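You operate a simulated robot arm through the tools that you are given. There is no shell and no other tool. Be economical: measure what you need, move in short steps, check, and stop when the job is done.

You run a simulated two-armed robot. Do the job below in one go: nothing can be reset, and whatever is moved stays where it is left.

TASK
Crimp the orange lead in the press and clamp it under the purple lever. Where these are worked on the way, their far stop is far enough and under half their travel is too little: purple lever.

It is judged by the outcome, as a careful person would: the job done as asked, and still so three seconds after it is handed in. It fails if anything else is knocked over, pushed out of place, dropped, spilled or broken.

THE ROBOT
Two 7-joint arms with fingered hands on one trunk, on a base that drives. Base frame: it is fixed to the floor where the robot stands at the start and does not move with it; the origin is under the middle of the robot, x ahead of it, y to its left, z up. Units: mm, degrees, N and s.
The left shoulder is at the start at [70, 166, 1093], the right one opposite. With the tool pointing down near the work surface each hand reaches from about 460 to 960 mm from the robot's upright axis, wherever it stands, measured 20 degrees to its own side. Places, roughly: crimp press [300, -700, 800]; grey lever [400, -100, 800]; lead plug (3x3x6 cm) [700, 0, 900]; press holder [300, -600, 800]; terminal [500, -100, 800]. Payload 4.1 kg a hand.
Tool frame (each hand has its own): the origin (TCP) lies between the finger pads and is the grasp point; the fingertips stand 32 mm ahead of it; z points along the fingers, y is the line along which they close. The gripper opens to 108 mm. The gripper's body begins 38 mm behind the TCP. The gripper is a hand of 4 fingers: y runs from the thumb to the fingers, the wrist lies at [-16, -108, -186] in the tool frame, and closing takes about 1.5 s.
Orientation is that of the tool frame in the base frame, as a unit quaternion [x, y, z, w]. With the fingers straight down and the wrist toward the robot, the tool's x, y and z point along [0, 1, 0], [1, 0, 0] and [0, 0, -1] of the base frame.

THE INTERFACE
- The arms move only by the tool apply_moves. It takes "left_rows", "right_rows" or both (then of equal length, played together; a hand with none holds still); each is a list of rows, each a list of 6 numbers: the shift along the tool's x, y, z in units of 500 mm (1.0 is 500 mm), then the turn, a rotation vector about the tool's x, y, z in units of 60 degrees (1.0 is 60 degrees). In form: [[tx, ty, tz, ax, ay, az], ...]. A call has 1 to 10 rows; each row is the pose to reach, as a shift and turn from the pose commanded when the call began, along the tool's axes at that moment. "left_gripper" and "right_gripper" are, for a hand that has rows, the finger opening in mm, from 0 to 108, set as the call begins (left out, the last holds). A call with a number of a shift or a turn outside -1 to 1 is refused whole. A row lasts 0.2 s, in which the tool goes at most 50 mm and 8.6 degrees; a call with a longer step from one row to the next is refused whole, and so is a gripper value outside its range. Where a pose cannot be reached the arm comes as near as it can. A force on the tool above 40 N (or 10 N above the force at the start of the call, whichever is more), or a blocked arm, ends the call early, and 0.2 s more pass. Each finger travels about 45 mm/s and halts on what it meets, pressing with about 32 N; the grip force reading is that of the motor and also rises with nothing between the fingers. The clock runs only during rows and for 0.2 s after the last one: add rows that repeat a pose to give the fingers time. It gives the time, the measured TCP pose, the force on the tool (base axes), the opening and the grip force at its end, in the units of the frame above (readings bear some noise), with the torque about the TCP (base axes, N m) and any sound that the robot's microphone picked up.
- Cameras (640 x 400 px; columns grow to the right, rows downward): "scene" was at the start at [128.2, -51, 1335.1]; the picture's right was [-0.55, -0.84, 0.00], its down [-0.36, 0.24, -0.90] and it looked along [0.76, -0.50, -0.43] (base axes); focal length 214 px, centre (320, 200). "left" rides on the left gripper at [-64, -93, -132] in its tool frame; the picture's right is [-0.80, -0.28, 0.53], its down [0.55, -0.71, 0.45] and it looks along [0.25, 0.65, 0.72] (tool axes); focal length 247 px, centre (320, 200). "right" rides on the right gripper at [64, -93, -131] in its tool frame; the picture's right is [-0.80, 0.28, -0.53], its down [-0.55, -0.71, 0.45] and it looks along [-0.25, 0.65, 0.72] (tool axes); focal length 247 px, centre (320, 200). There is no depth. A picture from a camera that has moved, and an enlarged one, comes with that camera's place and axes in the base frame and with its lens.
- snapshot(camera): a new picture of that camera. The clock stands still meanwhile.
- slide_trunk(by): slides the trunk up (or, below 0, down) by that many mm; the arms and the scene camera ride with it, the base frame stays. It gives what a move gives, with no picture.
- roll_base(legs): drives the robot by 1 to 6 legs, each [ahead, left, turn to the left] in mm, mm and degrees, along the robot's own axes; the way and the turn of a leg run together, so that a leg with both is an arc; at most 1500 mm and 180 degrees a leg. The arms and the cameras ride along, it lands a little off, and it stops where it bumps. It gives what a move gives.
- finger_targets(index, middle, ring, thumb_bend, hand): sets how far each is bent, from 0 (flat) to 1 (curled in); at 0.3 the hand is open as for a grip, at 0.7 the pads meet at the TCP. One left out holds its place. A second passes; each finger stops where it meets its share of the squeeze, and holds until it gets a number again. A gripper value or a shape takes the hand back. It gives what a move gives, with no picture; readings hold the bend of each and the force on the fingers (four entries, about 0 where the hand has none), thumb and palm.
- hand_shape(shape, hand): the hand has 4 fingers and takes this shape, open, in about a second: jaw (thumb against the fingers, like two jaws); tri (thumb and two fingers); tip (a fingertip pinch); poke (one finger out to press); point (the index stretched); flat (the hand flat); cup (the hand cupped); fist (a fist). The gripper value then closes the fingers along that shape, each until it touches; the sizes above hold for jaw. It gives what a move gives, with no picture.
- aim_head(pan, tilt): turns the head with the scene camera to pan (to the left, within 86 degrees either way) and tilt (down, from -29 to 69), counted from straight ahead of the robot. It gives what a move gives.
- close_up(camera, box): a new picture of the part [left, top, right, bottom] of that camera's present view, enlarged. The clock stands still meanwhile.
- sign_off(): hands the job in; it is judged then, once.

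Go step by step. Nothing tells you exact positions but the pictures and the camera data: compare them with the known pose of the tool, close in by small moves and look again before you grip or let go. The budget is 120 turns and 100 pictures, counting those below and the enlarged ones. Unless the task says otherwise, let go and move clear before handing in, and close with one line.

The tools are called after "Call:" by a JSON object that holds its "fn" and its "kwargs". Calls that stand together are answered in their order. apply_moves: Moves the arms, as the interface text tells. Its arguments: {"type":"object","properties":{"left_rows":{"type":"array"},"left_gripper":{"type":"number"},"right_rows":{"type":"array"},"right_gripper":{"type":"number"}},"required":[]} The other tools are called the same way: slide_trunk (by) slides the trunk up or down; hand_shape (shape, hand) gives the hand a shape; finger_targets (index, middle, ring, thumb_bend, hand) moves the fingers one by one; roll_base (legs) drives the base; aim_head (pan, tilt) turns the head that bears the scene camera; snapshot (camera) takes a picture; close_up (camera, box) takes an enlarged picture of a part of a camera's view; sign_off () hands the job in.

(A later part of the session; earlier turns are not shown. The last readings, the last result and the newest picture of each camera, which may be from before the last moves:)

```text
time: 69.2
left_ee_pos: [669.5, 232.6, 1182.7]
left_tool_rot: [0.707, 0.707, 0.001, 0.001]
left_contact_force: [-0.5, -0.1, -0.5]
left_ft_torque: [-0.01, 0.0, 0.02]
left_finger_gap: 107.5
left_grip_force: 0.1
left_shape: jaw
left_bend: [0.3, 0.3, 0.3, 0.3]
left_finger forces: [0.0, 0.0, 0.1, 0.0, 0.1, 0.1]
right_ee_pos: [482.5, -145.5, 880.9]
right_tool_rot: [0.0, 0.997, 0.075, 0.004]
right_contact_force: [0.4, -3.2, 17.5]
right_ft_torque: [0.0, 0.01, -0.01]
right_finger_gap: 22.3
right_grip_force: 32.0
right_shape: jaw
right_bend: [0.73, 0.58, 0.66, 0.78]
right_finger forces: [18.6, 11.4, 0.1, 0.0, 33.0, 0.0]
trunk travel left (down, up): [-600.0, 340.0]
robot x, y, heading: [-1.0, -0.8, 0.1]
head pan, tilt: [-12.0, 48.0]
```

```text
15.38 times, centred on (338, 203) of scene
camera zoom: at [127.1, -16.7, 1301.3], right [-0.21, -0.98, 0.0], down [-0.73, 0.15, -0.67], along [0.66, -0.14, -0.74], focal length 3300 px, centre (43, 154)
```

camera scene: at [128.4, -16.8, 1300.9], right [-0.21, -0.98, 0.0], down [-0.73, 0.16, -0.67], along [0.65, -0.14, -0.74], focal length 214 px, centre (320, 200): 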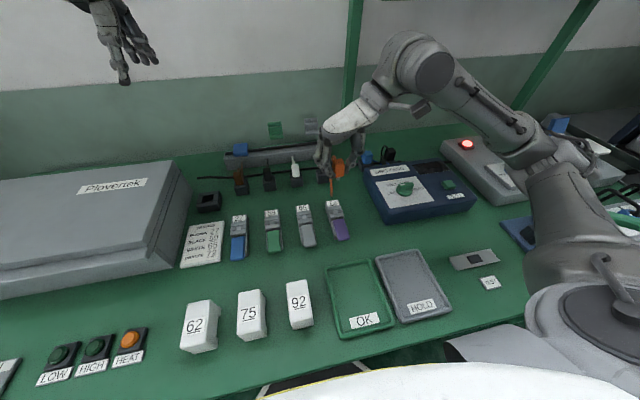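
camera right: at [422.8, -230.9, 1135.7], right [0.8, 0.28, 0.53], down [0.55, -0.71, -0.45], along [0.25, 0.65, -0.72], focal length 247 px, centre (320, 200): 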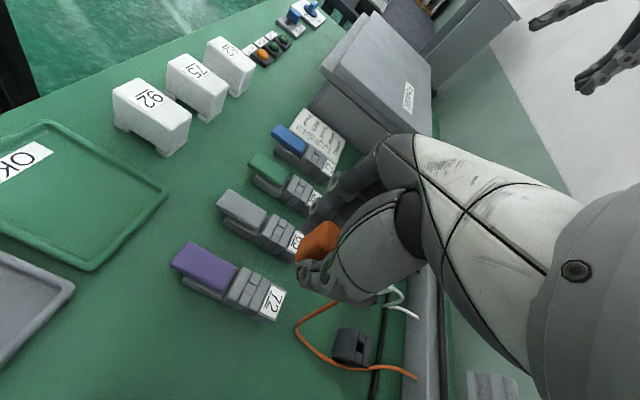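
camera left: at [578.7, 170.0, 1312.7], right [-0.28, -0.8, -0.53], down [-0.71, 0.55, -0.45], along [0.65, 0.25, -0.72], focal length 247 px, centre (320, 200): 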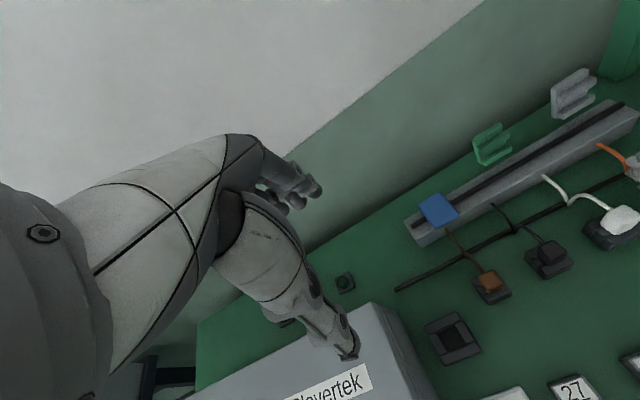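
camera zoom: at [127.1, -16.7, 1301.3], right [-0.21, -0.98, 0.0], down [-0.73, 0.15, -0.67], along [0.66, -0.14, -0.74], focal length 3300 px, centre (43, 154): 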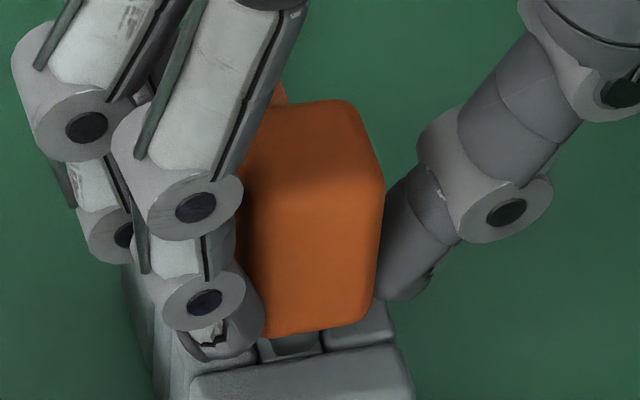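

Contact is central at rim height and the socket floor looks flush and light-coloured, unlike the open dark holes of the stand and die. The terminal is probably gated by its lever (press to open, release to clamp). I'll raise the plug, back the base off to make room, and prepare the left hand to press the lever.

Call:
{"fn": "apply_moves", "kwargs": {"right_rows": [[0, 0.006, -0.04, 0, 0, 0], [0, 0.018, -0.12, 0, 0, 0], [0, 0.03, -0.198, 0, 0, 0], [-0.08, 0.03, -0.198, 0, 0, 0], [-0.16, 0.03, -0.198, 0, 0, 0]]}}

Call:
{"fn": "hand_shape", "kwargs": {"hand": "left", "shape": "poke"}}

Call:
{"fn": "roll_base", "kwargs": {"legs": [[-200, 0, 0]]}}

Call:
{"fn": "snapshot", "kwargs": {"camera": "scene"}}

```text
time: 70.5
left_ee_pos: [671.5, 233.1, 1179.4]
left_tool_rot: [0.707, 0.707, 0.0, -0.001]
left_contact_force: [-0.6, 0.2, 0.9]
left_ft_torque: [0.0, 0.04, 0.01]
left_finger_gap: 107.8
left_grip_force: 0.0
left_shape: jaw
left_bend: [0.3, 0.3, 0.3, 0.3]
left_finger forces: [0.1, 0.0, 0.0, 0.0, 0.0, 0.1]
right_ee_pos: [564.4, -144.5, 981.0]
right_tool_rot: [0.0, 0.997, 0.073, 0.001]
right_contact_force: [0.4, 0.7, 1.3]
right_ft_torque: [-0.04, -0.01, -0.01]
right_finger_gap: 21.6
right_grip_force: 32.4
right_shape: jaw
right_bend: [0.73, 0.58, 0.66, 0.78]
right_finger forces: [18.1, 10.8, 0.0, 0.0, 28.8, 0.0]
trunk travel left (down, up): [-600.0, 340.0]
robot x, y, heading: [-2.5, -0.2, 0.0]
head pan, tilt: [-12.0, 48.0]
```

```text
time: 71.3
left_ee_pos: [671.2, 234.1, 1181.5]
left_tool_rot: [0.707, 0.708, 0.0, 0.0]
left_contact_force: [-0.2, -0.4, 0.0]
left_ft_torque: [0.02, 0.01, -0.01]
left_finger_gap: 0.1
left_grip_force: 0.1
left_shape: poke
left_bend: [0.7, 0.7, 0.99, 1.0]
left_finger forces: [0.1, 0.0, 0.0, 0.0, 0.1, 0.0]
right_ee_pos: [563.8, -145.1, 980.6]
right_tool_rot: [0.0, 0.997, 0.074, 0.002]
right_contact_force: [-0.2, 0.0, -0.3]
right_ft_torque: [0.02, -0.01, 0.0]
right_finger_gap: 21.7
right_grip_force: 31.5
right_shape: jaw
right_bend: [0.73, 0.58, 0.66, 0.78]
right_finger forces: [18.0, 10.9, 0.0, 0.0, 28.8, 0.0]
trunk travel left (down, up): [-600.0, 340.0]
robot x, y, heading: [2.0, 0.2, 0.3]
head pan, tilt: [-12.0, 48.0]
```

```text
time: 72.9
left_ee_pos: [479.4, 237.7, 1181.3]
left_tool_rot: [0.704, 0.71, 0.0, 0.0]
left_contact_force: [0.2, -0.5, 0.6]
left_ft_torque: [0.0, -0.04, -0.02]
left_finger_gap: 0.0
left_grip_force: 0.0
left_shape: poke
left_bend: [0.7, 0.7, 0.99, 1.0]
left_finger forces: [0.0, 0.0, 0.0, 0.0, 0.1, 0.0]
right_ee_pos: [374.8, -141.0, 982.3]
right_tool_rot: [-0.003, 0.997, 0.073, 0.001]
right_contact_force: [-0.5, -0.9, -1.0]
right_ft_torque: [0.03, -0.02, 0.01]
right_finger_gap: 21.6
right_grip_force: 31.7
right_shape: jaw
right_bend: [0.73, 0.58, 0.66, 0.78]
right_finger forces: [18.0, 10.8, 0.0, 0.0, 28.8, 0.1]
trunk travel left (down, up): [-600.0, 340.0]
robot x, y, heading: [-191.0, -1.3, 0.5]
head pan, tilt: [-12.0, 48.0]
```

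```text
16 pictures are left
camera scene: at [-62.3, -16.4, 1301.0], right [-0.2, -0.98, 0.0], down [-0.73, 0.15, -0.67], along [0.66, -0.13, -0.74], focal length 214 px, centre (320, 200)
```

scene: 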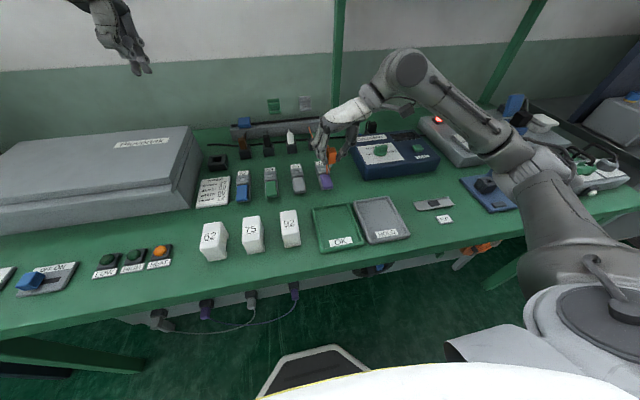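

Only 16 pictures remain, so I'll be sparing. Moving the right hand forward out of the way, then bringing the left hand across with a forward tilt above the purple lever's end.

Call:
{"fn": "apply_moves", "kwargs": {"right_rows": [[-0.09, 0, 0, 0, 0, 0], [-0.18, 0, 0, 0, 0, 0], [-0.27, 0, 0, 0, 0, 0], [-0.36, 0, 0, 0, 0, 0], [-0.42, 0, 0, 0, 0, 0], [-0.42, 0, 0, 0, 0, 0], [-0.42, 0, 0, 0, 0, 0], [-0.42, 0, 0, 0, 0, 0], [-0.42, 0, 0, 0, 0, 0]], "left_rows": [[-0.09, 0, 0, -0.1, 0, 0], [-0.18, -0.01, 0, -0.2, 0, 0], [-0.27, -0.03, 0, -0.3, 0, 0], [-0.36, -0.05, 0, -0.4, 0, 0], [-0.45, -0.07, 0.02, -0.5, 0, 0], [-0.54, -0.09, 0.04, -0.583, 0, 0], [-0.62, -0.1, 0.08, -0.583, 0, 0], [-0.7, -0.11, 0.12, -0.583, 0, 0], [-0.74, -0.114, 0.19, -0.583, 0, 0]]}}

```text
time: 74.9
left_ee_pos: [424.1, -131.9, 1086.1]
left_tool_rot: [0.672, 0.677, 0.213, 0.212]
left_contact_force: [-0.3, -0.1, -0.4]
left_ft_torque: [0.0, 0.0, 0.02]
left_finger_gap: 0.0
left_grip_force: 0.0
left_shape: poke
left_bend: [0.7, 0.7, 0.99, 1.0]
left_finger forces: [0.0, 0.1, 0.1, 0.1, 0.0, 0.1]
right_ee_pos: [584.8, -140.9, 977.4]
right_tool_rot: [-0.004, 0.997, 0.075, 0.002]
right_contact_force: [-0.9, 0.2, -0.2]
right_ft_torque: [0.0, -0.01, 0.0]
right_finger_gap: 21.5
right_grip_force: 32.7
right_shape: jaw
right_bend: [0.73, 0.58, 0.66, 0.78]
right_finger forces: [18.0, 10.8, 0.0, 0.0, 28.7, 0.0]
trunk travel left (down, up): [-600.0, 340.0]
robot x, y, heading: [-186.9, -0.3, 0.5]
head pan, tilt: [-12.0, 48.0]
```

Tilt is as intended. Lowering the left hand to about 960 and taking one look.

Call:
{"fn": "apply_moves", "kwargs": {"left_rows": [[0, -0.05, 0.072, 0, 0, 0], [0, -0.1, 0.144, 0, 0, 0], [0, -0.144, 0.207, 0, 0, 0], [0, -0.144, 0.207, 0, 0, 0]]}}

Call:
{"fn": "close_up", "kwargs": {"camera": "scene", "box": [270, 110, 390, 220]}}

```text
time: 75.9
left_ee_pos: [424.6, -131.3, 960.5]
left_tool_rot: [0.671, 0.678, 0.213, 0.212]
left_contact_force: [-0.5, 0.1, -0.3]
left_ft_torque: [-0.04, -0.04, -0.04]
left_finger_gap: 0.0
left_grip_force: 0.0
left_shape: poke
left_bend: [0.7, 0.7, 0.99, 1.0]
left_finger forces: [0.0, 0.0, 0.0, 0.1, 0.0, 0.0]
right_ee_pos: [582.8, -138.8, 978.1]
right_tool_rot: [-0.004, 0.997, 0.074, 0.002]
right_contact_force: [-0.7, 0.0, 0.0]
right_ft_torque: [0.0, 0.04, -0.02]
right_finger_gap: 21.3
right_grip_force: 31.1
right_shape: jaw
right_bend: [0.73, 0.58, 0.66, 0.78]
right_finger forces: [17.9, 10.8, 0.0, 0.0, 28.7, 0.0]
trunk travel left (down, up): [-600.0, 340.0]
robot x, y, heading: [-189.6, -0.7, 0.4]
head pan, tilt: [-12.0, 48.0]
```

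```text
3.64 times, centred on (330, 165) of scene
camera zoom: at [-61.8, -16.3, 1300.9], right [-0.2, -0.98, 0.0], down [-0.73, 0.15, -0.67], along [0.66, -0.13, -0.74], focal length 780 px, centre (284, 327)
```

zoom: 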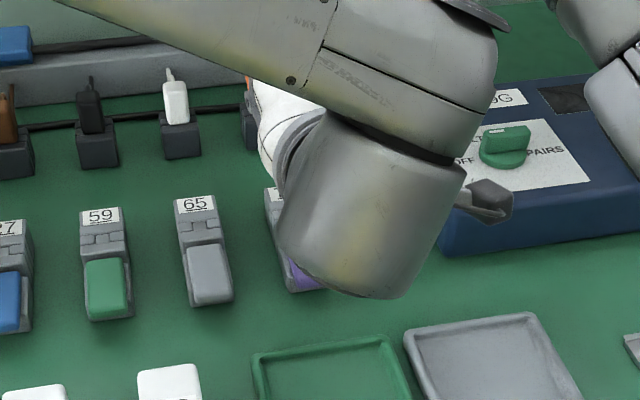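

The scene view is blocked by the left arm, but the right wrist camera should see the lever from the side.

Call:
{"fn": "close_up", "kwargs": {"camera": "right", "box": [0, 80, 300, 300]}}

```text
1.82 times, centred on (150, 190) of right
camera zoom: at [519.8, -252.1, 1093.9], right [0.79, 0.21, 0.57], down [0.56, -0.63, -0.54], along [0.25, 0.75, -0.61], focal length 449 px, centre (629, 218)
```

zoom: 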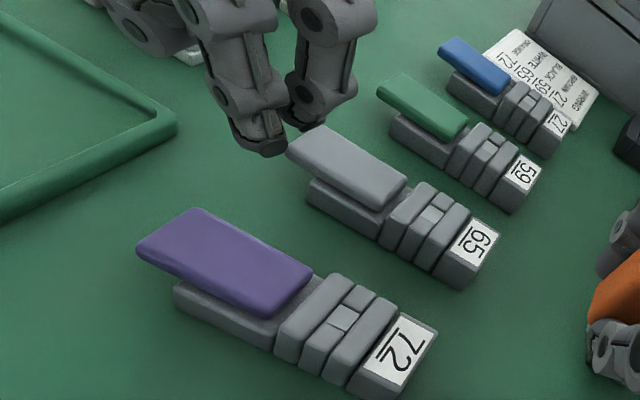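

Fingertips are near (440,-140,930), right above the lever. Shifting back 18 mm and lowering toward the lever's end.

Call:
{"fn": "apply_moves", "kwargs": {"left_rows": [[0, -0.049, 0.039, 0, 0, 0], [0, -0.098, 0.078, 0, 0, 0], [0, -0.098, 0.078, 0, 0, 0]]}}

Call:
{"fn": "apply_moves", "kwargs": {"left_rows": [[0, -0.011, 0.016, 0, 0, 0], [0, -0.022, 0.032, 0, 0, 0], [0, -0.028, 0.041, 0, 0, 0], [0, -0.028, 0.041, 0, 0, 0]]}}

```text
time: 76.7
left_ee_pos: [405.7, -130.2, 899.7]
left_tool_rot: [0.671, 0.677, 0.214, 0.212]
left_contact_force: [-0.4, 0.1, 0.1]
left_ft_torque: [0.02, 0.03, 0.01]
left_finger_gap: 0.0
left_grip_force: 0.1
left_shape: poke
left_bend: [0.7, 0.7, 0.99, 1.0]
left_finger forces: [0.1, 0.0, 0.0, 0.0, 0.0, 0.0]
right_ee_pos: [584.3, -139.3, 977.7]
right_tool_rot: [-0.003, 0.997, 0.074, 0.002]
right_contact_force: [0.9, 0.7, -0.5]
right_ft_torque: [0.05, -0.03, 0.02]
right_finger_gap: 21.3
right_grip_force: 32.0
right_shape: jaw
right_bend: [0.73, 0.58, 0.66, 0.78]
right_finger forces: [18.0, 10.8, 0.0, 0.0, 28.7, 0.1]
trunk travel left (down, up): [-600.0, 340.0]
robot x, y, heading: [-189.3, 3.0, 0.6]
head pan, tilt: [-12.0, 48.0]
```

```text
time: 77.7
left_ee_pos: [406.4, -132.3, 876.3]
left_tool_rot: [0.671, 0.678, 0.215, 0.212]
left_contact_force: [0.0, 0.4, 0.9]
left_ft_torque: [0.01, 0.02, -0.05]
left_finger_gap: 0.0
left_grip_force: 0.1
left_shape: poke
left_bend: [0.7, 0.7, 0.99, 1.0]
left_finger forces: [0.1, 0.1, 0.1, 0.0, 0.0, 0.0]
right_ee_pos: [584.1, -140.8, 978.0]
right_tool_rot: [-0.003, 0.997, 0.074, 0.001]
right_contact_force: [0.3, 0.0, -0.2]
right_ft_torque: [-0.05, -0.03, 0.02]
right_finger_gap: 21.5
right_grip_force: 31.8
right_shape: jaw
right_bend: [0.73, 0.58, 0.66, 0.78]
right_finger forces: [17.9, 10.8, 0.0, 0.1, 28.7, 0.0]
trunk travel left (down, up): [-600.0, 340.0]
robot x, y, heading: [-190.2, -3.8, 0.3]
head pan, tilt: [-12.0, 48.0]
```

Barely any contact yet. Pressing further in small steps.

Call:
{"fn": "apply_moves", "kwargs": {"left_rows": [[0, -0.006, 0.008, 0, 0, 0], [0, -0.011, 0.016, 0, 0, 0], [0, -0.011, 0.016, 0, 0, 0]]}}

Call:
{"fn": "apply_moves", "kwargs": {"left_rows": [[0, -0.006, 0.008, 0, 0, 0], [0, -0.011, 0.016, 0, 0, 0], [0, -0.011, 0.016, 0, 0, 0]]}}

Call:
{"fn": "close_up", "kwargs": {"camera": "right", "box": [20, 130, 240, 290]}}

```text
time: 78.5
left_ee_pos: [406.7, -133.3, 865.5]
left_tool_rot: [0.672, 0.677, 0.213, 0.212]
left_contact_force: [0.9, -0.2, -0.4]
left_ft_torque: [0.0, -0.01, 0.02]
left_finger_gap: 0.2
left_grip_force: 0.1
left_shape: poke
left_bend: [0.7, 0.7, 0.99, 1.0]
left_finger forces: [0.0, 0.0, 0.0, 0.0, 0.1, 0.0]
right_ee_pos: [582.9, -140.8, 976.9]
right_tool_rot: [-0.003, 0.997, 0.074, 0.002]
right_contact_force: [0.2, 0.1, 0.3]
right_ft_torque: [-0.01, 0.01, 0.03]
right_finger_gap: 21.4
right_grip_force: 32.4
right_shape: jaw
right_bend: [0.73, 0.58, 0.66, 0.78]
right_finger forces: [17.9, 10.8, 0.1, 0.0, 28.8, 0.0]
trunk travel left (down, up): [-600.0, 340.0]
robot x, y, heading: [-189.3, 0.2, 0.5]
head pan, tilt: [-12.0, 48.0]
```

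```text
time: 79.2
left_ee_pos: [409.0, -133.4, 864.7]
left_tool_rot: [0.668, 0.677, 0.217, 0.22]
left_contact_force: [-7.6, 4.9, 32.5]
left_ft_torque: [0.4, -0.25, 0.1]
left_finger_gap: 0.1
left_grip_force: 0.0
left_shape: poke
left_bend: [0.7, 0.7, 0.99, 1.0]
left_finger forces: [0.0, 32.5, 0.1, 0.1, 0.0, 0.0]
right_ee_pos: [581.2, -139.7, 979.5]
right_tool_rot: [-0.004, 0.997, 0.074, 0.002]
right_contact_force: [0.4, -0.2, 0.2]
right_ft_torque: [0.01, 0.0, -0.01]
right_finger_gap: 21.5
right_grip_force: 32.0
right_shape: jaw
right_bend: [0.73, 0.58, 0.66, 0.78]
right_finger forces: [17.9, 10.8, 0.0, 0.1, 28.7, 0.0]
trunk travel left (down, up): [-600.0, 340.0]
robot x, y, heading: [-189.4, -0.8, 0.4]
head pan, tilt: [-12.0, 48.0]
stopped in row 3 (left hand): the force on the tool passed its limit at 42 N (the readings are from after the stop); the commanded pose is now the measured one
```

```text
2.50 times, centred on (130, 210) of right
camera zoom: at [517.4, -251.1, 1095.9], right [0.79, 0.21, 0.57], down [0.56, -0.63, -0.54], along [0.25, 0.75, -0.61], focal length 617 px, centre (795, 175)
```

zoom: 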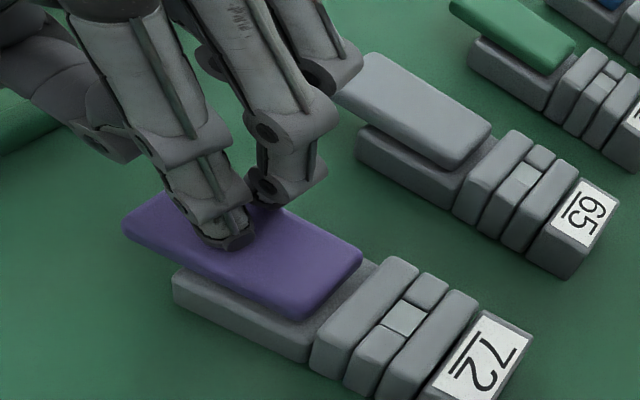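

Pressing with over 40 N didn't budge the lever: it is already at its lower stop, so this terminal is closed and the lever must be lifted to open the socket, then pushed back down to clamp. I'll pull the left hand up and reorient it to pinch the lever end across its sides.

Call:
{"fn": "apply_moves", "kwargs": {"left_rows": [[0, 0.03, -0.04, 0, 0, 0], [0, 0.06, -0.1, 0.12, 0, 0], [0, 0.1, -0.16, 0.24, 0, 0], [0, 0.14, -0.21, 0.36, 0, 0], [0, 0.16, -0.24, 0.48, 0, 0], [0, 0.16, -0.24, 0.59, 0, 0]], "left_gripper": 0}}

Call:
{"fn": "hand_shape", "kwargs": {"hand": "left", "shape": "jaw"}}

Call:
{"fn": "apply_moves", "kwargs": {"left_rows": [[0, 0, 0, 0, 0, 0.14], [0, 0, 0, 0, 0, 0.28], [0, 0, 0, 0, 0, 0.42], [0, 0, 0, 0, 0, 0.56], [0, 0, 0, 0, 0, 0.7], [0, 0, 0, 0, 0, 0.84], [0, 0, 0, 0, 0, 0.98]]}}

Call:
{"fn": "apply_moves", "kwargs": {"left_rows": [[0, 0, 0, 0, 0, 0.13], [0, 0, 0, 0, 0, 0.26], [0, 0, 0, 0, 0, 0.39], [0, 0, 0, 0, 0, 0.52], [0, 0, 0, 0, 0, 0.52]], "left_gripper": 65}}

```text
time: 80.6
left_ee_pos: [406.1, -132.8, 1003.3]
left_tool_rot: [0.704, 0.71, -0.003, 0.0]
left_contact_force: [1.0, 0.6, -1.0]
left_ft_torque: [-0.01, 0.02, -0.03]
left_finger_gap: 0.0
left_grip_force: 0.1
left_shape: poke
left_bend: [0.7, 0.7, 0.99, 1.0]
left_finger forces: [0.0, 0.0, 0.0, 0.0, 0.1, 0.1]
right_ee_pos: [584.0, -140.6, 976.3]
right_tool_rot: [-0.004, 0.997, 0.074, 0.001]
right_contact_force: [0.1, 0.4, -0.2]
right_ft_torque: [-0.01, 0.03, -0.02]
right_finger_gap: 21.4
right_grip_force: 32.0
right_shape: jaw
right_bend: [0.73, 0.58, 0.66, 0.78]
right_finger forces: [18.0, 10.8, 0.0, 0.0, 28.7, 0.0]
trunk travel left (down, up): [-600.0, 340.0]
robot x, y, heading: [-193.9, -0.5, 0.8]
head pan, tilt: [-12.0, 48.0]
```

```text
time: 81.5
left_ee_pos: [406.0, -133.8, 1002.8]
left_tool_rot: [0.704, 0.71, 0.0, 0.0]
left_contact_force: [0.3, 0.1, -0.5]
left_ft_torque: [-0.01, 0.0, 0.04]
left_finger_gap: 108.0
left_grip_force: 0.0
left_shape: jaw
left_bend: [0.3, 0.3, 0.3, 0.3]
left_finger forces: [0.0, 0.1, 0.1, 0.1, 0.1, 0.1]
right_ee_pos: [584.3, -140.1, 977.6]
right_tool_rot: [-0.004, 0.997, 0.075, 0.002]
right_contact_force: [0.0, 0.1, -0.4]
right_ft_torque: [0.02, -0.02, -0.01]
right_finger_gap: 22.0
right_grip_force: 32.1
right_shape: jaw
right_bend: [0.73, 0.58, 0.66, 0.78]
right_finger forces: [17.9, 10.8, 0.0, 0.0, 28.8, 0.0]
trunk travel left (down, up): [-600.0, 340.0]
robot x, y, heading: [-194.3, 0.0, 0.6]
head pan, tilt: [-12.0, 48.0]
```

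```text
time: 83.1
left_ee_pos: [404.7, -134.1, 1002.9]
left_tool_rot: [0.962, 0.274, -0.001, 0.001]
left_contact_force: [0.5, 1.0, 0.2]
left_ft_torque: [0.03, 0.04, 0.03]
left_finger_gap: 107.8
left_grip_force: 0.0
left_shape: jaw
left_bend: [0.3, 0.3, 0.3, 0.3]
left_finger forces: [0.0, 0.1, 0.0, 0.0, 0.0, 0.0]
right_ee_pos: [584.1, -139.0, 977.5]
right_tool_rot: [-0.005, 0.997, 0.074, 0.001]
right_contact_force: [-0.6, -0.6, -0.1]
right_ft_torque: [0.0, 0.03, 0.02]
right_finger_gap: 21.4
right_grip_force: 31.7
right_shape: jaw
right_bend: [0.73, 0.58, 0.66, 0.78]
right_finger forces: [17.9, 10.8, 0.1, 0.0, 28.7, 0.0]
trunk travel left (down, up): [-600.0, 340.0]
robot x, y, heading: [-191.1, 0.5, 0.5]
head pan, tilt: [-12.0, 48.0]
```

```text
time: 84.3
left_ee_pos: [404.6, -134.0, 1002.7]
left_tool_rot: [0.962, 0.274, -0.001, 0.001]
left_contact_force: [0.5, -0.7, 0.7]
left_ft_torque: [-0.01, 0.01, -0.01]
left_finger_gap: 65.6
left_grip_force: 0.2
left_shape: jaw
left_bend: [0.28, 0.41, 0.38, 0.66]
left_finger forces: [0.0, 0.1, 0.0, 0.1, 0.1, 0.0]
left hand out of reach, approached as far as the arm can: row 1, 2, 3, 4, 5
right_ee_pos: [583.9, -138.6, 977.8]
right_tool_rot: [-0.004, 0.997, 0.073, 0.001]
right_contact_force: [0.6, -1.6, -0.4]
right_ft_torque: [-0.02, 0.01, -0.01]
right_finger_gap: 21.4
right_grip_force: 32.4
right_shape: jaw
right_bend: [0.73, 0.58, 0.66, 0.78]
right_finger forces: [17.9, 10.8, 0.0, 0.0, 28.6, 0.1]
trunk travel left (down, up): [-600.0, 340.0]
robot x, y, heading: [-190.0, -1.0, 0.7]
head pan, tilt: [-12.0, 48.0]
```

The left wrist can't complete that yaw here. Simpler plan: park the plug back in its own stand (which also re-squares it), use the right hand to lift the lever, then regrip and insert. First I'll clear the left hand away.

Call:
{"fn": "apply_moves", "kwargs": {"left_rows": [[0, 0, -0.09, 0, 0, 0], [0, 0, -0.18, 0, 0, 0], [0.02, -0.06, -0.25, 0, 0, 0], [0.04, -0.15, -0.27, 0, 0, 0], [0.07, -0.24, -0.28, 0, 0, 0], [0.1, -0.33, -0.28, 0, 0, 0], [0.13, -0.42, -0.28, 0, 0, 0], [0.16, -0.51, -0.28, 0, 0, 0]]}}

Call:
{"fn": "apply_moves", "kwargs": {"right_rows": [[-0.07, -0.008, 0, 0, 0, 0], [-0.142, -0.008, 0, 0, 0, 0], [-0.142, -0.014, 0.04, 0, 0, 0], [-0.142, -0.02, 0.08, 0, 0, 0], [-0.142, -0.02, 0.08, 0, 0, 0]]}}

Call:
{"fn": "aim_head", "kwargs": {"pan": -10, "tilt": 36}}

Call:
{"fn": "close_up", "kwargs": {"camera": "scene", "box": [300, 160, 360, 220]}}

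```text
time: 86.1
left_ee_pos: [344.5, 95.7, 1150.9]
left_tool_rot: [0.956, 0.293, -0.005, -0.004]
left_contact_force: [0.6, 1.1, -0.6]
left_ft_torque: [-0.03, -0.05, 0.0]
left_finger_gap: 65.0
left_grip_force: 0.1
left_shape: jaw
left_bend: [0.28, 0.41, 0.38, 0.66]
left_finger forces: [0.1, 0.0, 0.1, 0.0, 0.0, 0.0]
left hand out of reach, approached as far as the arm can: row 7, 8
right_ee_pos: [584.3, -136.0, 978.2]
right_tool_rot: [-0.004, 0.997, 0.072, 0.001]
right_contact_force: [-0.3, 0.7, -0.1]
right_ft_torque: [-0.09, 0.01, 0.03]
right_finger_gap: 21.6
right_grip_force: 31.7
right_shape: jaw
right_bend: [0.73, 0.58, 0.66, 0.78]
right_finger forces: [18.1, 10.8, 0.0, 0.0, 28.9, 0.0]
trunk travel left (down, up): [-600.0, 340.0]
robot x, y, heading: [-190.4, 0.4, 0.8]
head pan, tilt: [-12.0, 48.0]
```

```text
time: 87.3
left_ee_pos: [345.0, 91.5, 1152.6]
left_tool_rot: [0.956, 0.293, -0.004, -0.006]
left_contact_force: [-0.5, -0.1, -0.2]
left_ft_torque: [0.0, 0.0, -0.02]
left_finger_gap: 64.9
left_grip_force: 0.1
left_shape: jaw
left_bend: [0.28, 0.41, 0.38, 0.66]
left_finger forces: [0.1, 0.0, 0.1, 0.0, 0.1, 0.0]
right_ee_pos: [611.8, -144.6, 941.0]
right_tool_rot: [-0.004, 0.997, 0.075, 0.002]
right_contact_force: [0.6, 0.3, -0.1]
right_ft_torque: [-0.02, 0.01, 0.03]
right_finger_gap: 21.6
right_grip_force: 31.9
right_shape: jaw
right_bend: [0.73, 0.58, 0.66, 0.78]
right_finger forces: [18.0, 10.8, 0.0, 0.0, 28.7, 0.1]
right hand out of reach, approached as far as the arm can: row 1, 2, 3, 4, 5
trunk travel left (down, up): [-600.0, 340.0]
robot x, y, heading: [-188.7, -0.6, 0.7]
head pan, tilt: [-12.0, 48.0]
```

```text
time: 88.1
left_ee_pos: [346.6, 92.1, 1151.6]
left_tool_rot: [0.956, 0.293, -0.004, -0.006]
left_contact_force: [-0.4, 0.7, -0.2]
left_ft_torque: [0.0, 0.03, 0.0]
left_finger_gap: 64.9
left_grip_force: 0.1
left_shape: jaw
left_bend: [0.28, 0.41, 0.38, 0.66]
left_finger forces: [0.0, 0.1, 0.0, 0.1, 0.0, 0.1]
right_ee_pos: [613.0, -144.9, 940.4]
right_tool_rot: [-0.003, 0.997, 0.074, 0.001]
right_contact_force: [0.0, 0.0, -0.3]
right_ft_torque: [0.0, -0.03, 0.01]
right_finger_gap: 21.5
right_grip_force: 31.8
right_shape: jaw
right_bend: [0.73, 0.58, 0.66, 0.78]
right_finger forces: [18.0, 10.9, 0.1, 0.0, 28.8, 0.0]
trunk travel left (down, up): [-600.0, 340.0]
robot x, y, heading: [-190.0, -1.3, 0.4]
head pan, tilt: [-10.0, 36.0]
```

```text
6.67 times, centred on (330, 190) of scene
camera zoom: at [-52.4, -15.1, 1318.3], right [-0.17, -0.99, 0.0], down [-0.58, 0.1, -0.81], along [0.8, -0.13, -0.59], focal length 1430 px, centre (253, 267)
```

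zoom: 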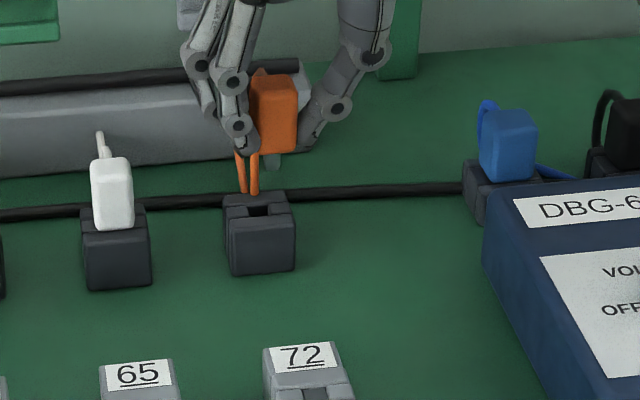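

The base is too far back for the stand. I'll draw the right hand back and drive forward again to where I was.

Call:
{"fn": "apply_moves", "kwargs": {"right_rows": [[0.08, 0.01, -0.04, 0, 0, 0], [0.17, 0.01, -0.06, 0, 0, 0], [0.26, 0.01, -0.06, 0, 0, 0], [0.34, 0.01, -0.06, 0, 0, 0], [0.34, 0.01, -0.06, 0, 0, 0]]}}

Call:
{"fn": "roll_base", "kwargs": {"legs": [[190, 0, 0]]}}

```text
time: 89.3
left_ee_pos: [346.9, 90.5, 1150.5]
left_tool_rot: [0.956, 0.292, -0.005, -0.005]
left_contact_force: [0.1, 0.0, 0.4]
left_ft_torque: [0.0, 0.01, -0.01]
left_finger_gap: 64.9
left_grip_force: 0.1
left_shape: jaw
left_bend: [0.28, 0.41, 0.38, 0.66]
left_finger forces: [0.1, 0.0, 0.0, 0.0, 0.0, 0.1]
right_ee_pos: [439.5, -141.1, 969.7]
right_tool_rot: [-0.003, 0.997, 0.074, 0.0]
right_contact_force: [0.5, 0.3, -0.2]
right_ft_torque: [0.0, 0.03, 0.04]
right_finger_gap: 21.7
right_grip_force: 31.7
right_shape: jaw
right_bend: [0.73, 0.58, 0.66, 0.78]
right_finger forces: [17.9, 10.8, 0.0, 0.0, 28.8, 0.0]
trunk travel left (down, up): [-600.0, 340.0]
robot x, y, heading: [-193.7, -0.2, 0.4]
head pan, tilt: [-10.0, 36.0]
```

```text
time: 90.8
left_ee_pos: [538.9, 94.3, 1150.5]
left_tool_rot: [0.956, 0.293, -0.005, -0.005]
left_contact_force: [0.3, -0.3, -0.1]
left_ft_torque: [-0.01, 0.04, 0.02]
left_finger_gap: 65.1
left_grip_force: 0.0
left_shape: jaw
left_bend: [0.28, 0.41, 0.38, 0.66]
left_finger forces: [0.0, 0.0, 0.1, 0.0, 0.0, 0.0]
right_ee_pos: [631.1, -140.7, 970.4]
right_tool_rot: [-0.004, 0.997, 0.074, 0.002]
right_contact_force: [0.8, 0.4, -1.0]
right_ft_torque: [0.02, 0.0, 0.01]
right_finger_gap: 21.6
right_grip_force: 32.2
right_shape: jaw
right_bend: [0.73, 0.58, 0.66, 0.78]
right_finger forces: [17.9, 10.8, 0.0, 0.1, 28.7, 0.1]
trunk travel left (down, up): [-600.0, 340.0]
robot x, y, heading: [-0.7, 0.7, 0.5]
head pan, tilt: [-10.0, 36.0]
```

Call:
{"fn": "apply_moves", "kwargs": {"right_rows": [[-0.048, -0.008, 0.04, 0, 0, 0], [-0.048, -0.016, 0.09, 0, 0, 0], [-0.048, -0.023, 0.128, 0, 0, 0], [-0.048, -0.023, 0.128, 0, 0, 0]]}}

Call:
{"fn": "close_up", "kwargs": {"camera": "scene", "box": [315, 145, 355, 195]}}

```text
time: 91.8
left_ee_pos: [537.2, 93.3, 1151.8]
left_tool_rot: [0.957, 0.292, -0.005, -0.004]
left_contact_force: [0.0, 0.2, -0.8]
left_ft_torque: [0.01, 0.0, 0.03]
left_finger_gap: 65.0
left_grip_force: 0.0
left_shape: jaw
left_bend: [0.28, 0.41, 0.38, 0.66]
left_finger forces: [0.0, 0.0, 0.0, 0.1, 0.0, 0.1]
right_ee_pos: [656.0, -143.1, 904.5]
right_tool_rot: [-0.004, 0.997, 0.074, 0.001]
right_contact_force: [1.0, 0.3, -1.5]
right_ft_torque: [0.0, 0.0, -0.02]
right_finger_gap: 21.8
right_grip_force: 31.8
right_shape: jaw
right_bend: [0.73, 0.58, 0.66, 0.78]
right_finger forces: [17.9, 10.9, 0.0, 0.0, 28.7, 0.0]
trunk travel left (down, up): [-600.0, 340.0]
robot x, y, heading: [1.2, 0.4, 0.5]
head pan, tilt: [-10.0, 36.0]
```

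```text
8.00 times, centred on (335, 170) of scene
camera zoom: at [139.3, -13.3, 1318.4], right [-0.16, -0.99, 0.0], down [-0.58, 0.1, -0.81], along [0.8, -0.13, -0.59], focal length 1716 px, centre (200, 440)
```

zoom: 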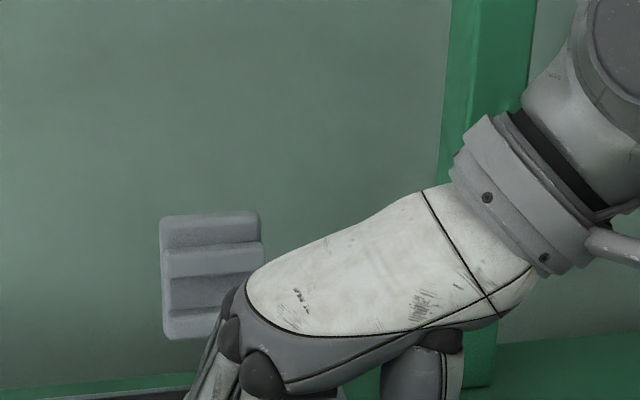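

I aimed the crop too high; retaking it lower.

Call:
{"fn": "close_up", "kwargs": {"camera": "scene", "box": [312, 196, 352, 236]}}

```text
10.00 times, centred on (332, 216) of scene
camera zoom: at [139.3, -13.3, 1318.4], right [-0.16, -0.99, 0.0], down [-0.58, 0.1, -0.81], along [0.8, -0.13, -0.59], focal length 2145 px, centre (200, 40)
```

zoom: 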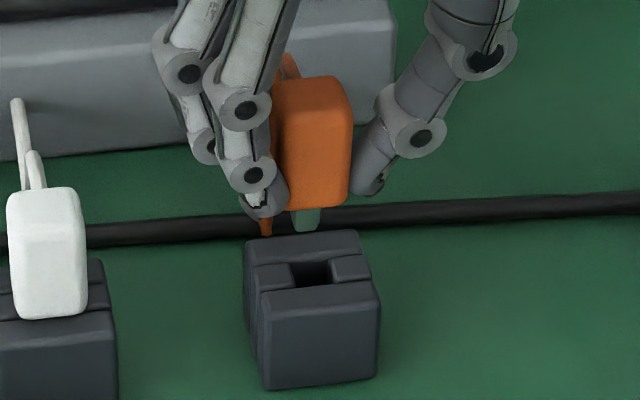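

Pin is nearly over the hole. I'll correct −2 mm in y and +2.5 mm in x, and come closer.

Call:
{"fn": "apply_moves", "kwargs": {"right_rows": [[-0.005, -0.0084, 0.029, 0, 0, 0], [-0.005, -0.0084, 0.029, 0, 0, 0]]}}

Call:
{"fn": "close_up", "kwargs": {"camera": "scene", "box": [319, 208, 347, 236]}}

```text
time: 92.4
left_ee_pos: [537.4, 93.2, 1150.3]
left_tool_rot: [0.956, 0.293, -0.004, -0.005]
left_contact_force: [-0.6, 0.4, 0.2]
left_ft_torque: [0.02, 0.03, 0.03]
left_finger_gap: 65.1
left_grip_force: 0.1
left_shape: jaw
left_bend: [0.28, 0.41, 0.38, 0.66]
left_finger forces: [0.0, 0.0, 0.0, 0.0, 0.1, 0.0]
right_ee_pos: [658.0, -144.4, 890.2]
right_tool_rot: [-0.004, 0.997, 0.074, 0.001]
right_contact_force: [-0.2, -0.4, -0.4]
right_ft_torque: [0.0, 0.02, 0.02]
right_finger_gap: 21.7
right_grip_force: 32.1
right_shape: jaw
right_bend: [0.73, 0.58, 0.66, 0.78]
right_finger forces: [17.9, 10.8, 0.1, 0.0, 28.6, 0.0]
trunk travel left (down, up): [-600.0, 340.0]
robot x, y, heading: [1.7, 1.6, 0.4]
head pan, tilt: [-10.0, 36.0]
```

```text
14.29 times, centred on (333, 222) of scene
camera zoom: at [139.1, -13.2, 1318.4], right [-0.16, -0.99, 0.0], down [-0.58, 0.1, -0.81], along [0.8, -0.13, -0.59], focal length 3064 px, centre (134, -114)
```

zoom: 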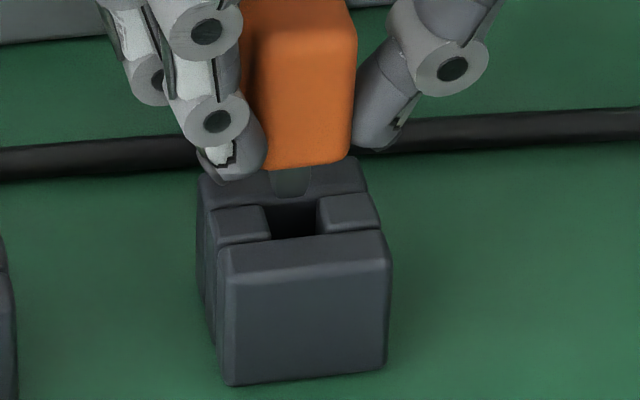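

Aligned to about 1 mm. Correcting and lowering into the stand.

Call:
{"fn": "apply_moves", "kwargs": {"right_rows": [[0, -0.003, 0.005, 0, 0, 0], [0, -0.0056, 0.0234, 0, 0, 0], [0, -0.0056, 0.0234, 0, 0, 0]]}}

Call:
{"fn": "apply_moves", "kwargs": {"right_rows": [[0, -0.0012, 0.008, 0, 0, 0], [0, -0.0018, 0.012, 0, 0, 0], [0, -0.0018, 0.012, 0, 0, 0]]}}

```text
time: 93.2
left_ee_pos: [536.9, 94.1, 1151.5]
left_tool_rot: [0.956, 0.292, -0.005, -0.005]
left_contact_force: [0.6, -1.0, -0.9]
left_ft_torque: [-0.03, 0.02, -0.04]
left_finger_gap: 65.0
left_grip_force: 0.0
left_shape: jaw
left_bend: [0.28, 0.41, 0.38, 0.66]
left_finger forces: [0.1, 0.0, 0.0, 0.0, 0.0, 0.0]
right_ee_pos: [658.6, -145.3, 876.4]
right_tool_rot: [-0.004, 0.997, 0.075, 0.001]
right_contact_force: [-0.8, -0.5, 0.7]
right_ft_torque: [0.03, 0.05, -0.02]
right_finger_gap: 21.5
right_grip_force: 31.6
right_shape: jaw
right_bend: [0.73, 0.58, 0.66, 0.78]
right_finger forces: [18.0, 10.8, 0.0, 0.0, 28.8, 0.1]
trunk travel left (down, up): [-600.0, 340.0]
robot x, y, heading: [2.1, 1.4, 0.3]
head pan, tilt: [-10.0, 36.0]
```

```text
time: 94.0
left_ee_pos: [538.3, 93.5, 1151.5]
left_tool_rot: [0.956, 0.293, -0.004, -0.005]
left_contact_force: [0.1, 0.2, 0.0]
left_ft_torque: [-0.01, 0.01, 0.0]
left_finger_gap: 64.8
left_grip_force: 0.1
left_shape: jaw
left_bend: [0.28, 0.41, 0.38, 0.66]
left_finger forces: [0.0, 0.0, 0.0, 0.0, 0.0, 0.1]
right_ee_pos: [658.7, -143.6, 872.5]
right_tool_rot: [-0.004, 0.997, 0.074, 0.001]
right_contact_force: [-3.6, 0.1, 1.6]
right_ft_torque: [-0.02, 0.11, 0.0]
right_finger_gap: 21.5
right_grip_force: 31.7
right_shape: jaw
right_bend: [0.73, 0.58, 0.66, 0.78]
right_finger forces: [18.2, 11.0, 0.0, 0.1, 29.0, 0.1]
trunk travel left (down, up): [-600.0, 340.0]
robot x, y, heading: [0.5, 1.9, 0.2]
head pan, tilt: [-10.0, 36.0]
```

It has entered (slight contact on the +x wall). Easing −x 1 mm and going down further.

Call:
{"fn": "apply_moves", "kwargs": {"right_rows": [[0.002, 0, 0, 0, 0, 0], [0.002, -0.0012, 0.008, 0, 0, 0], [0.002, -0.0018, 0.012, 0, 0, 0], [0.002, -0.0018, 0.012, 0, 0, 0]]}}

Call:
{"fn": "apply_moves", "kwargs": {"right_rows": [[0, -0.0009, 0.006, 0, 0, 0], [0, -0.0009, 0.006, 0, 0, 0]]}}

```text
time: 95.0
left_ee_pos: [535.9, 94.4, 1151.4]
left_tool_rot: [0.956, 0.292, -0.004, -0.005]
left_contact_force: [1.4, -0.4, -0.2]
left_ft_torque: [0.0, -0.02, 0.0]
left_finger_gap: 64.9
left_grip_force: 0.0
left_shape: jaw
left_bend: [0.28, 0.41, 0.38, 0.66]
left_finger forces: [0.1, 0.0, 0.1, 0.1, 0.0, 0.0]
right_ee_pos: [656.9, -146.0, 869.3]
right_tool_rot: [-0.005, 0.997, 0.076, 0.005]
right_contact_force: [12.6, -6.6, 32.9]
right_ft_torque: [-0.52, -0.31, 0.11]
right_finger_gap: 22.8
right_grip_force: 32.0
right_shape: jaw
right_bend: [0.73, 0.58, 0.66, 0.79]
right_finger forces: [20.1, 12.2, 0.0, 0.0, 69.9, 0.0]
trunk travel left (down, up): [-600.0, 340.0]
robot x, y, heading: [1.1, -1.6, 0.4]
head pan, tilt: [-10.0, 36.0]
```

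```text
time: 95.4
left_ee_pos: [537.2, 92.7, 1151.5]
left_tool_rot: [0.957, 0.292, -0.004, -0.004]
left_contact_force: [-0.1, 0.0, 0.1]
left_ft_torque: [-0.01, 0.04, -0.04]
left_finger_gap: 64.9
left_grip_force: 0.1
left_shape: jaw
left_bend: [0.28, 0.41, 0.38, 0.66]
left_finger forces: [0.1, 0.1, 0.0, 0.0, 0.0, 0.1]
right_ee_pos: [657.9, -146.0, 870.7]
right_tool_rot: [-0.004, 0.997, 0.076, 0.008]
right_contact_force: [-2.5, -2.1, 18.0]
right_ft_torque: [-0.32, 0.13, 0.01]
right_finger_gap: 22.1
right_grip_force: 32.1
right_shape: jaw
right_bend: [0.73, 0.58, 0.66, 0.79]
right_finger forces: [20.4, 12.1, 0.1, 0.0, 51.3, 0.1]
trunk travel left (down, up): [-600.0, 340.0]
robot x, y, heading: [2.5, 1.0, 0.4]
head pan, tilt: [-10.0, 36.0]
stopped in row 1 (right hand): the force on the tool passed its limit at 48 N (the readings are from after the stop); the commanded pose is now the measured one
```

The thumb tip is touching the stand's top; the pin is about 11 mm into the hole. I'll ease up 1 mm and release so the plug drops home.

Call:
{"fn": "apply_moves", "kwargs": {"right_rows": [[0, 0.0004, -0.003, 0, 0, 0], [0, 0.0004, -0.003, 0, 0, 0], [0, 0.0004, -0.003, 0, 0, 0], [0, 0.0004, -0.003, 0, 0, 0], [0, 0.0004, -0.003, 0, 0, 0], [0, 0.0004, -0.003, 0, 0, 0]], "right_gripper": 56}}

Call:
{"fn": "apply_moves", "kwargs": {"right_rows": [[0, 0.009, -0.06, 0, 0, 0], [0, 0.018, -0.12, 0, 0, 0], [0, 0.03, -0.2, 0, 0, 0], [0.06, 0.03, -0.2, 0.07, 0, 0], [0.14, 0.03, -0.2, 0.14, 0, 0]]}}

Call:
{"fn": "close_up", "kwargs": {"camera": "scene", "box": [295, 190, 375, 300]}}

```text
time: 96.8
left_ee_pos: [538.1, 93.4, 1151.5]
left_tool_rot: [0.956, 0.292, -0.004, -0.005]
left_contact_force: [0.0, 0.0, 0.6]
left_ft_torque: [-0.02, -0.02, -0.02]
left_finger_gap: 65.2
left_grip_force: 0.1
left_shape: jaw
left_bend: [0.28, 0.41, 0.38, 0.66]
left_finger forces: [0.0, 0.0, 0.0, 0.0, 0.0, 0.1]
right_ee_pos: [658.0, -145.2, 868.6]
right_tool_rot: [-0.004, 0.997, 0.075, 0.004]
right_contact_force: [-0.6, -1.1, -0.8]
right_ft_torque: [0.0, -0.01, -0.02]
right_finger_gap: 55.8
right_grip_force: 0.1
right_shape: jaw
right_bend: [0.74, 0.44, 0.41, 0.71]
right_finger forces: [0.0, 0.0, 0.0, 0.0, 0.1, 0.0]
trunk travel left (down, up): [-600.0, 340.0]
robot x, y, heading: [0.0, 3.5, 0.4]
head pan, tilt: [-10.0, 36.0]
```

```text
time: 98.0
left_ee_pos: [537.1, 93.3, 1151.3]
left_tool_rot: [0.956, 0.292, -0.005, -0.005]
left_contact_force: [0.5, 0.5, 0.2]
left_ft_torque: [0.02, -0.03, 0.0]
left_finger_gap: 64.7
left_grip_force: 0.1
left_shape: jaw
left_bend: [0.28, 0.41, 0.38, 0.66]
left_finger forces: [0.0, 0.0, 0.1, 0.1, 0.0, 0.0]
right_ee_pos: [585.7, -144.2, 967.8]
right_tool_rot: [-0.004, 1.0, 0.002, 0.007]
right_contact_force: [-0.3, -0.9, 0.0]
right_ft_torque: [-0.02, -0.01, -0.05]
right_finger_gap: 55.8
right_grip_force: 0.0
right_shape: jaw
right_bend: [0.74, 0.44, 0.41, 0.71]
right_finger forces: [0.0, 0.1, 0.0, 0.0, 0.0, 0.1]
trunk travel left (down, up): [-600.0, 340.0]
robot x, y, heading: [-0.6, -0.4, 0.6]
head pan, tilt: [-10.0, 36.0]
```

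```text
3.64 times, centred on (335, 245) of scene
camera zoom: at [138.4, -13.6, 1318.5], right [-0.17, -0.99, 0.0], down [-0.58, 0.1, -0.81], along [0.8, -0.13, -0.59], focal length 780 px, centre (266, 36)
```

zoom: 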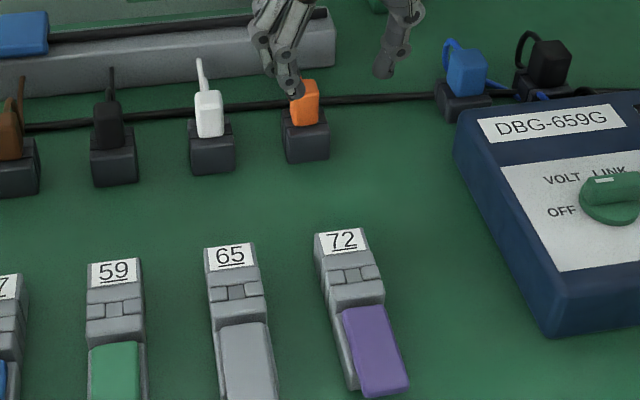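

The plug is safely back in its stand, upright. I'll back the base 90 mm for reach and bring the right hand over the lever's near end (about x 393–455, y −134, z 840).

Call:
{"fn": "roll_base", "kwargs": {"legs": [[-90, 0, 0]]}}

Call:
{"fn": "aim_head", "kwargs": {"pan": -12, "tilt": 45}}

```text
time: 99.1
left_ee_pos: [446.1, 92.3, 1152.4]
left_tool_rot: [0.956, 0.293, -0.005, -0.005]
left_contact_force: [0.1, -1.0, 0.7]
left_ft_torque: [0.04, -0.03, 0.02]
left_finger_gap: 64.9
left_grip_force: 0.1
left_shape: jaw
left_bend: [0.28, 0.41, 0.38, 0.66]
left_finger forces: [0.0, 0.0, 0.0, 0.0, 0.0, 0.0]
right_ee_pos: [496.7, -145.6, 968.1]
right_tool_rot: [-0.004, 1.0, 0.002, 0.007]
right_contact_force: [-0.1, -0.7, -0.4]
right_ft_torque: [-0.02, -0.04, -0.02]
right_finger_gap: 55.7
right_grip_force: 0.0
right_shape: jaw
right_bend: [0.74, 0.44, 0.41, 0.71]
right_finger forces: [0.0, 0.0, 0.1, 0.1, 0.0, 0.1]
trunk travel left (down, up): [-600.0, 340.0]
robot x, y, heading: [-85.2, -1.0, 0.4]
head pan, tilt: [-10.0, 36.0]
```

```text
time: 99.8
left_ee_pos: [448.4, 92.7, 1151.2]
left_tool_rot: [0.956, 0.292, -0.005, -0.005]
left_contact_force: [0.7, -0.4, 1.0]
left_ft_torque: [0.03, 0.02, 0.0]
left_finger_gap: 65.2
left_grip_force: 0.1
left_shape: jaw
left_bend: [0.28, 0.41, 0.38, 0.66]
left_finger forces: [0.0, 0.1, 0.1, 0.1, 0.0, 0.1]
right_ee_pos: [496.8, -145.6, 968.4]
right_tool_rot: [-0.004, 1.0, 0.002, 0.005]
right_contact_force: [0.3, 0.0, 0.2]
right_ft_torque: [0.0, 0.02, 0.02]
right_finger_gap: 55.9
right_grip_force: 0.1
right_shape: jaw
right_bend: [0.74, 0.44, 0.41, 0.71]
right_finger forces: [0.0, 0.1, 0.0, 0.0, 0.0, 0.1]
trunk travel left (down, up): [-600.0, 340.0]
robot x, y, heading: [-90.7, 0.7, 0.8]
head pan, tilt: [-12.0, 45.0]
```

Call:
{"fn": "apply_moves", "kwargs": {"right_rows": [[0.07, 0.01, 0, 0, 0, 0], [0.15, 0.022, 0.02, 0, 0, 0], [0.182, 0.022, 0.08, 0, 0, 0], [0.182, 0.022, 0.15, 0, 0, 0], [0.182, 0.022, 0.2, 0, 0, 0], [0.182, 0.022, 0.212, 0, 0, 0], [0.182, 0.022, 0.212, 0, 0, 0]], "right_gripper": 62}}

Call:
{"fn": "close_up", "kwargs": {"camera": "scene", "box": [300, 150, 380, 230]}}

```text
time: 101.4
left_ee_pos: [446.7, 93.0, 1151.9]
left_tool_rot: [0.957, 0.292, -0.005, -0.005]
left_contact_force: [-0.1, 0.1, 0.3]
left_ft_torque: [0.0, -0.01, -0.01]
left_finger_gap: 65.2
left_grip_force: 0.1
left_shape: jaw
left_bend: [0.28, 0.41, 0.38, 0.66]
left_finger forces: [0.1, 0.1, 0.0, 0.1, 0.0, 0.0]
right_ee_pos: [406.5, -136.9, 860.9]
right_tool_rot: [-0.003, 1.0, 0.002, 0.006]
right_contact_force: [0.4, -0.4, 0.0]
right_ft_torque: [-0.04, 0.02, -0.01]
right_finger_gap: 61.3
right_grip_force: 0.0
right_shape: jaw
right_bend: [0.74, 0.42, 0.39, 0.68]
right_finger forces: [0.1, 0.1, 0.0, 0.0, 0.0, 0.0]
trunk travel left (down, up): [-600.0, 340.0]
robot x, y, heading: [-88.8, 0.5, 0.4]
head pan, tilt: [-12.0, 45.0]
```

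```text
5.00 times, centred on (340, 190) of scene
camera zoom: at [42.1, -16.0, 1305.1], right [-0.2, -0.98, 0.0], down [-0.69, 0.14, -0.71], along [0.69, -0.14, -0.71], focal length 1072 px, centre (220, 250)
```

zoom: 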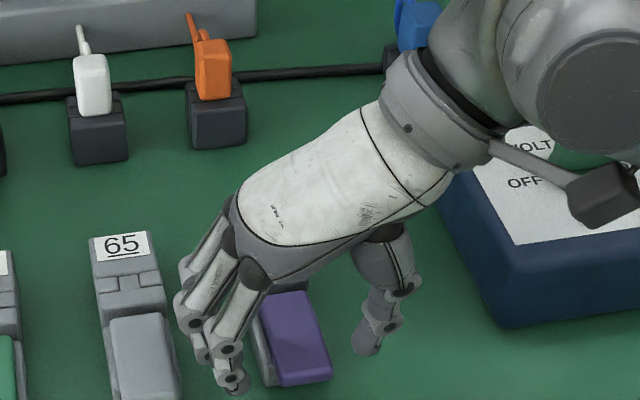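

The lever's near end sits centred between fingers and thumb. Closing on it gently.

Call:
{"fn": "apply_moves", "kwargs": {"right_rows": [[0, 0, 0, 0, 0, 0], [0, 0, 0, 0, 0, 0], [0, 0, 0, 0, 0, 0], [0, 0, 0, 0, 0, 0], [0, 0, 0, 0, 0, 0]], "right_gripper": 18}}

```text
time: 102.6
left_ee_pos: [446.2, 92.0, 1152.7]
left_tool_rot: [0.956, 0.293, -0.003, -0.003]
left_contact_force: [-0.4, 0.5, 0.1]
left_ft_torque: [0.01, -0.02, -0.01]
left_finger_gap: 65.1
left_grip_force: 0.1
left_shape: jaw
left_bend: [0.28, 0.41, 0.38, 0.66]
left_finger forces: [0.1, 0.0, 0.0, 0.0, 0.0, 0.0]
right_ee_pos: [406.7, -137.7, 863.3]
right_tool_rot: [-0.003, 1.0, 0.002, 0.007]
right_contact_force: [3.7, -5.2, 20.8]
right_ft_torque: [-0.25, -0.08, -0.31]
right_finger_gap: 22.7
right_grip_force: 31.9
right_shape: jaw
right_bend: [0.74, 0.59, 0.72, 0.77]
right_finger forces: [26.4, 10.6, 0.1, 0.0, 59.3, 0.0]
trunk travel left (down, up): [-600.0, 340.0]
robot x, y, heading: [-88.0, 1.6, 0.5]
head pan, tilt: [-12.0, 45.0]
```

Gripped with about 23 mm gap, thumb also pressing down on something. I'll lift a few millimetres and see if the lever follows.

Call:
{"fn": "apply_moves", "kwargs": {"right_rows": [[0, 0, -0.006, 0, 0, 0], [0, 0, -0.012, 0, 0, 0], [0, 0, -0.02, 0, 0, 0], [-0.001, 0, -0.03, 0, 0, 0]]}}

Call:
{"fn": "close_up", "kwargs": {"camera": "scene", "box": [310, 180, 360, 230]}}

```text
time: 103.6
left_ee_pos: [447.0, 92.8, 1152.2]
left_tool_rot: [0.956, 0.293, -0.005, -0.005]
left_contact_force: [0.2, 0.6, -0.5]
left_ft_torque: [0.02, -0.02, -0.02]
left_finger_gap: 64.8
left_grip_force: 0.0
left_shape: jaw
left_bend: [0.28, 0.41, 0.38, 0.66]
left_finger forces: [0.1, 0.0, 0.0, 0.0, 0.1, 0.0]
right_ee_pos: [406.1, -133.9, 876.1]
right_tool_rot: [-0.004, 1.0, 0.003, 0.006]
right_contact_force: [0.4, 0.3, -0.4]
right_ft_torque: [-0.01, 0.0, 0.01]
right_finger_gap: 18.9
right_grip_force: 31.4
right_shape: jaw
right_bend: [0.74, 0.74, 0.72, 0.84]
right_finger forces: [0.0, 0.1, 0.0, 0.0, 0.0, 0.0]
trunk travel left (down, up): [-600.0, 340.0]
robot x, y, heading: [-89.1, -1.1, 0.6]
head pan, tilt: [-12.0, 45.0]
```

```text
8.00 times, centred on (335, 205) of scene
camera zoom: at [41.8, -15.6, 1305.1], right [-0.2, -0.98, 0.0], down [-0.69, 0.14, -0.71], along [0.69, -0.14, -0.71], focal length 1716 px, centre (200, 160)
```

zoom: 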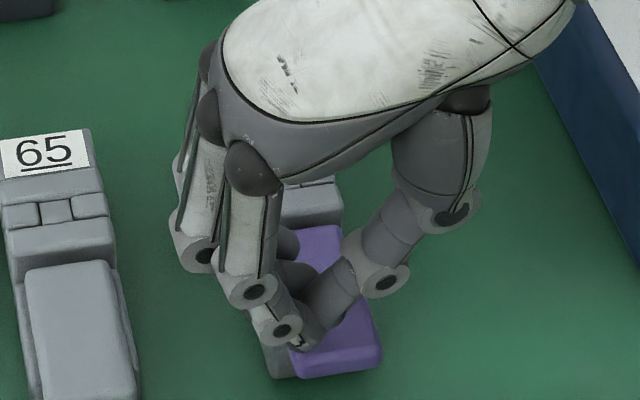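

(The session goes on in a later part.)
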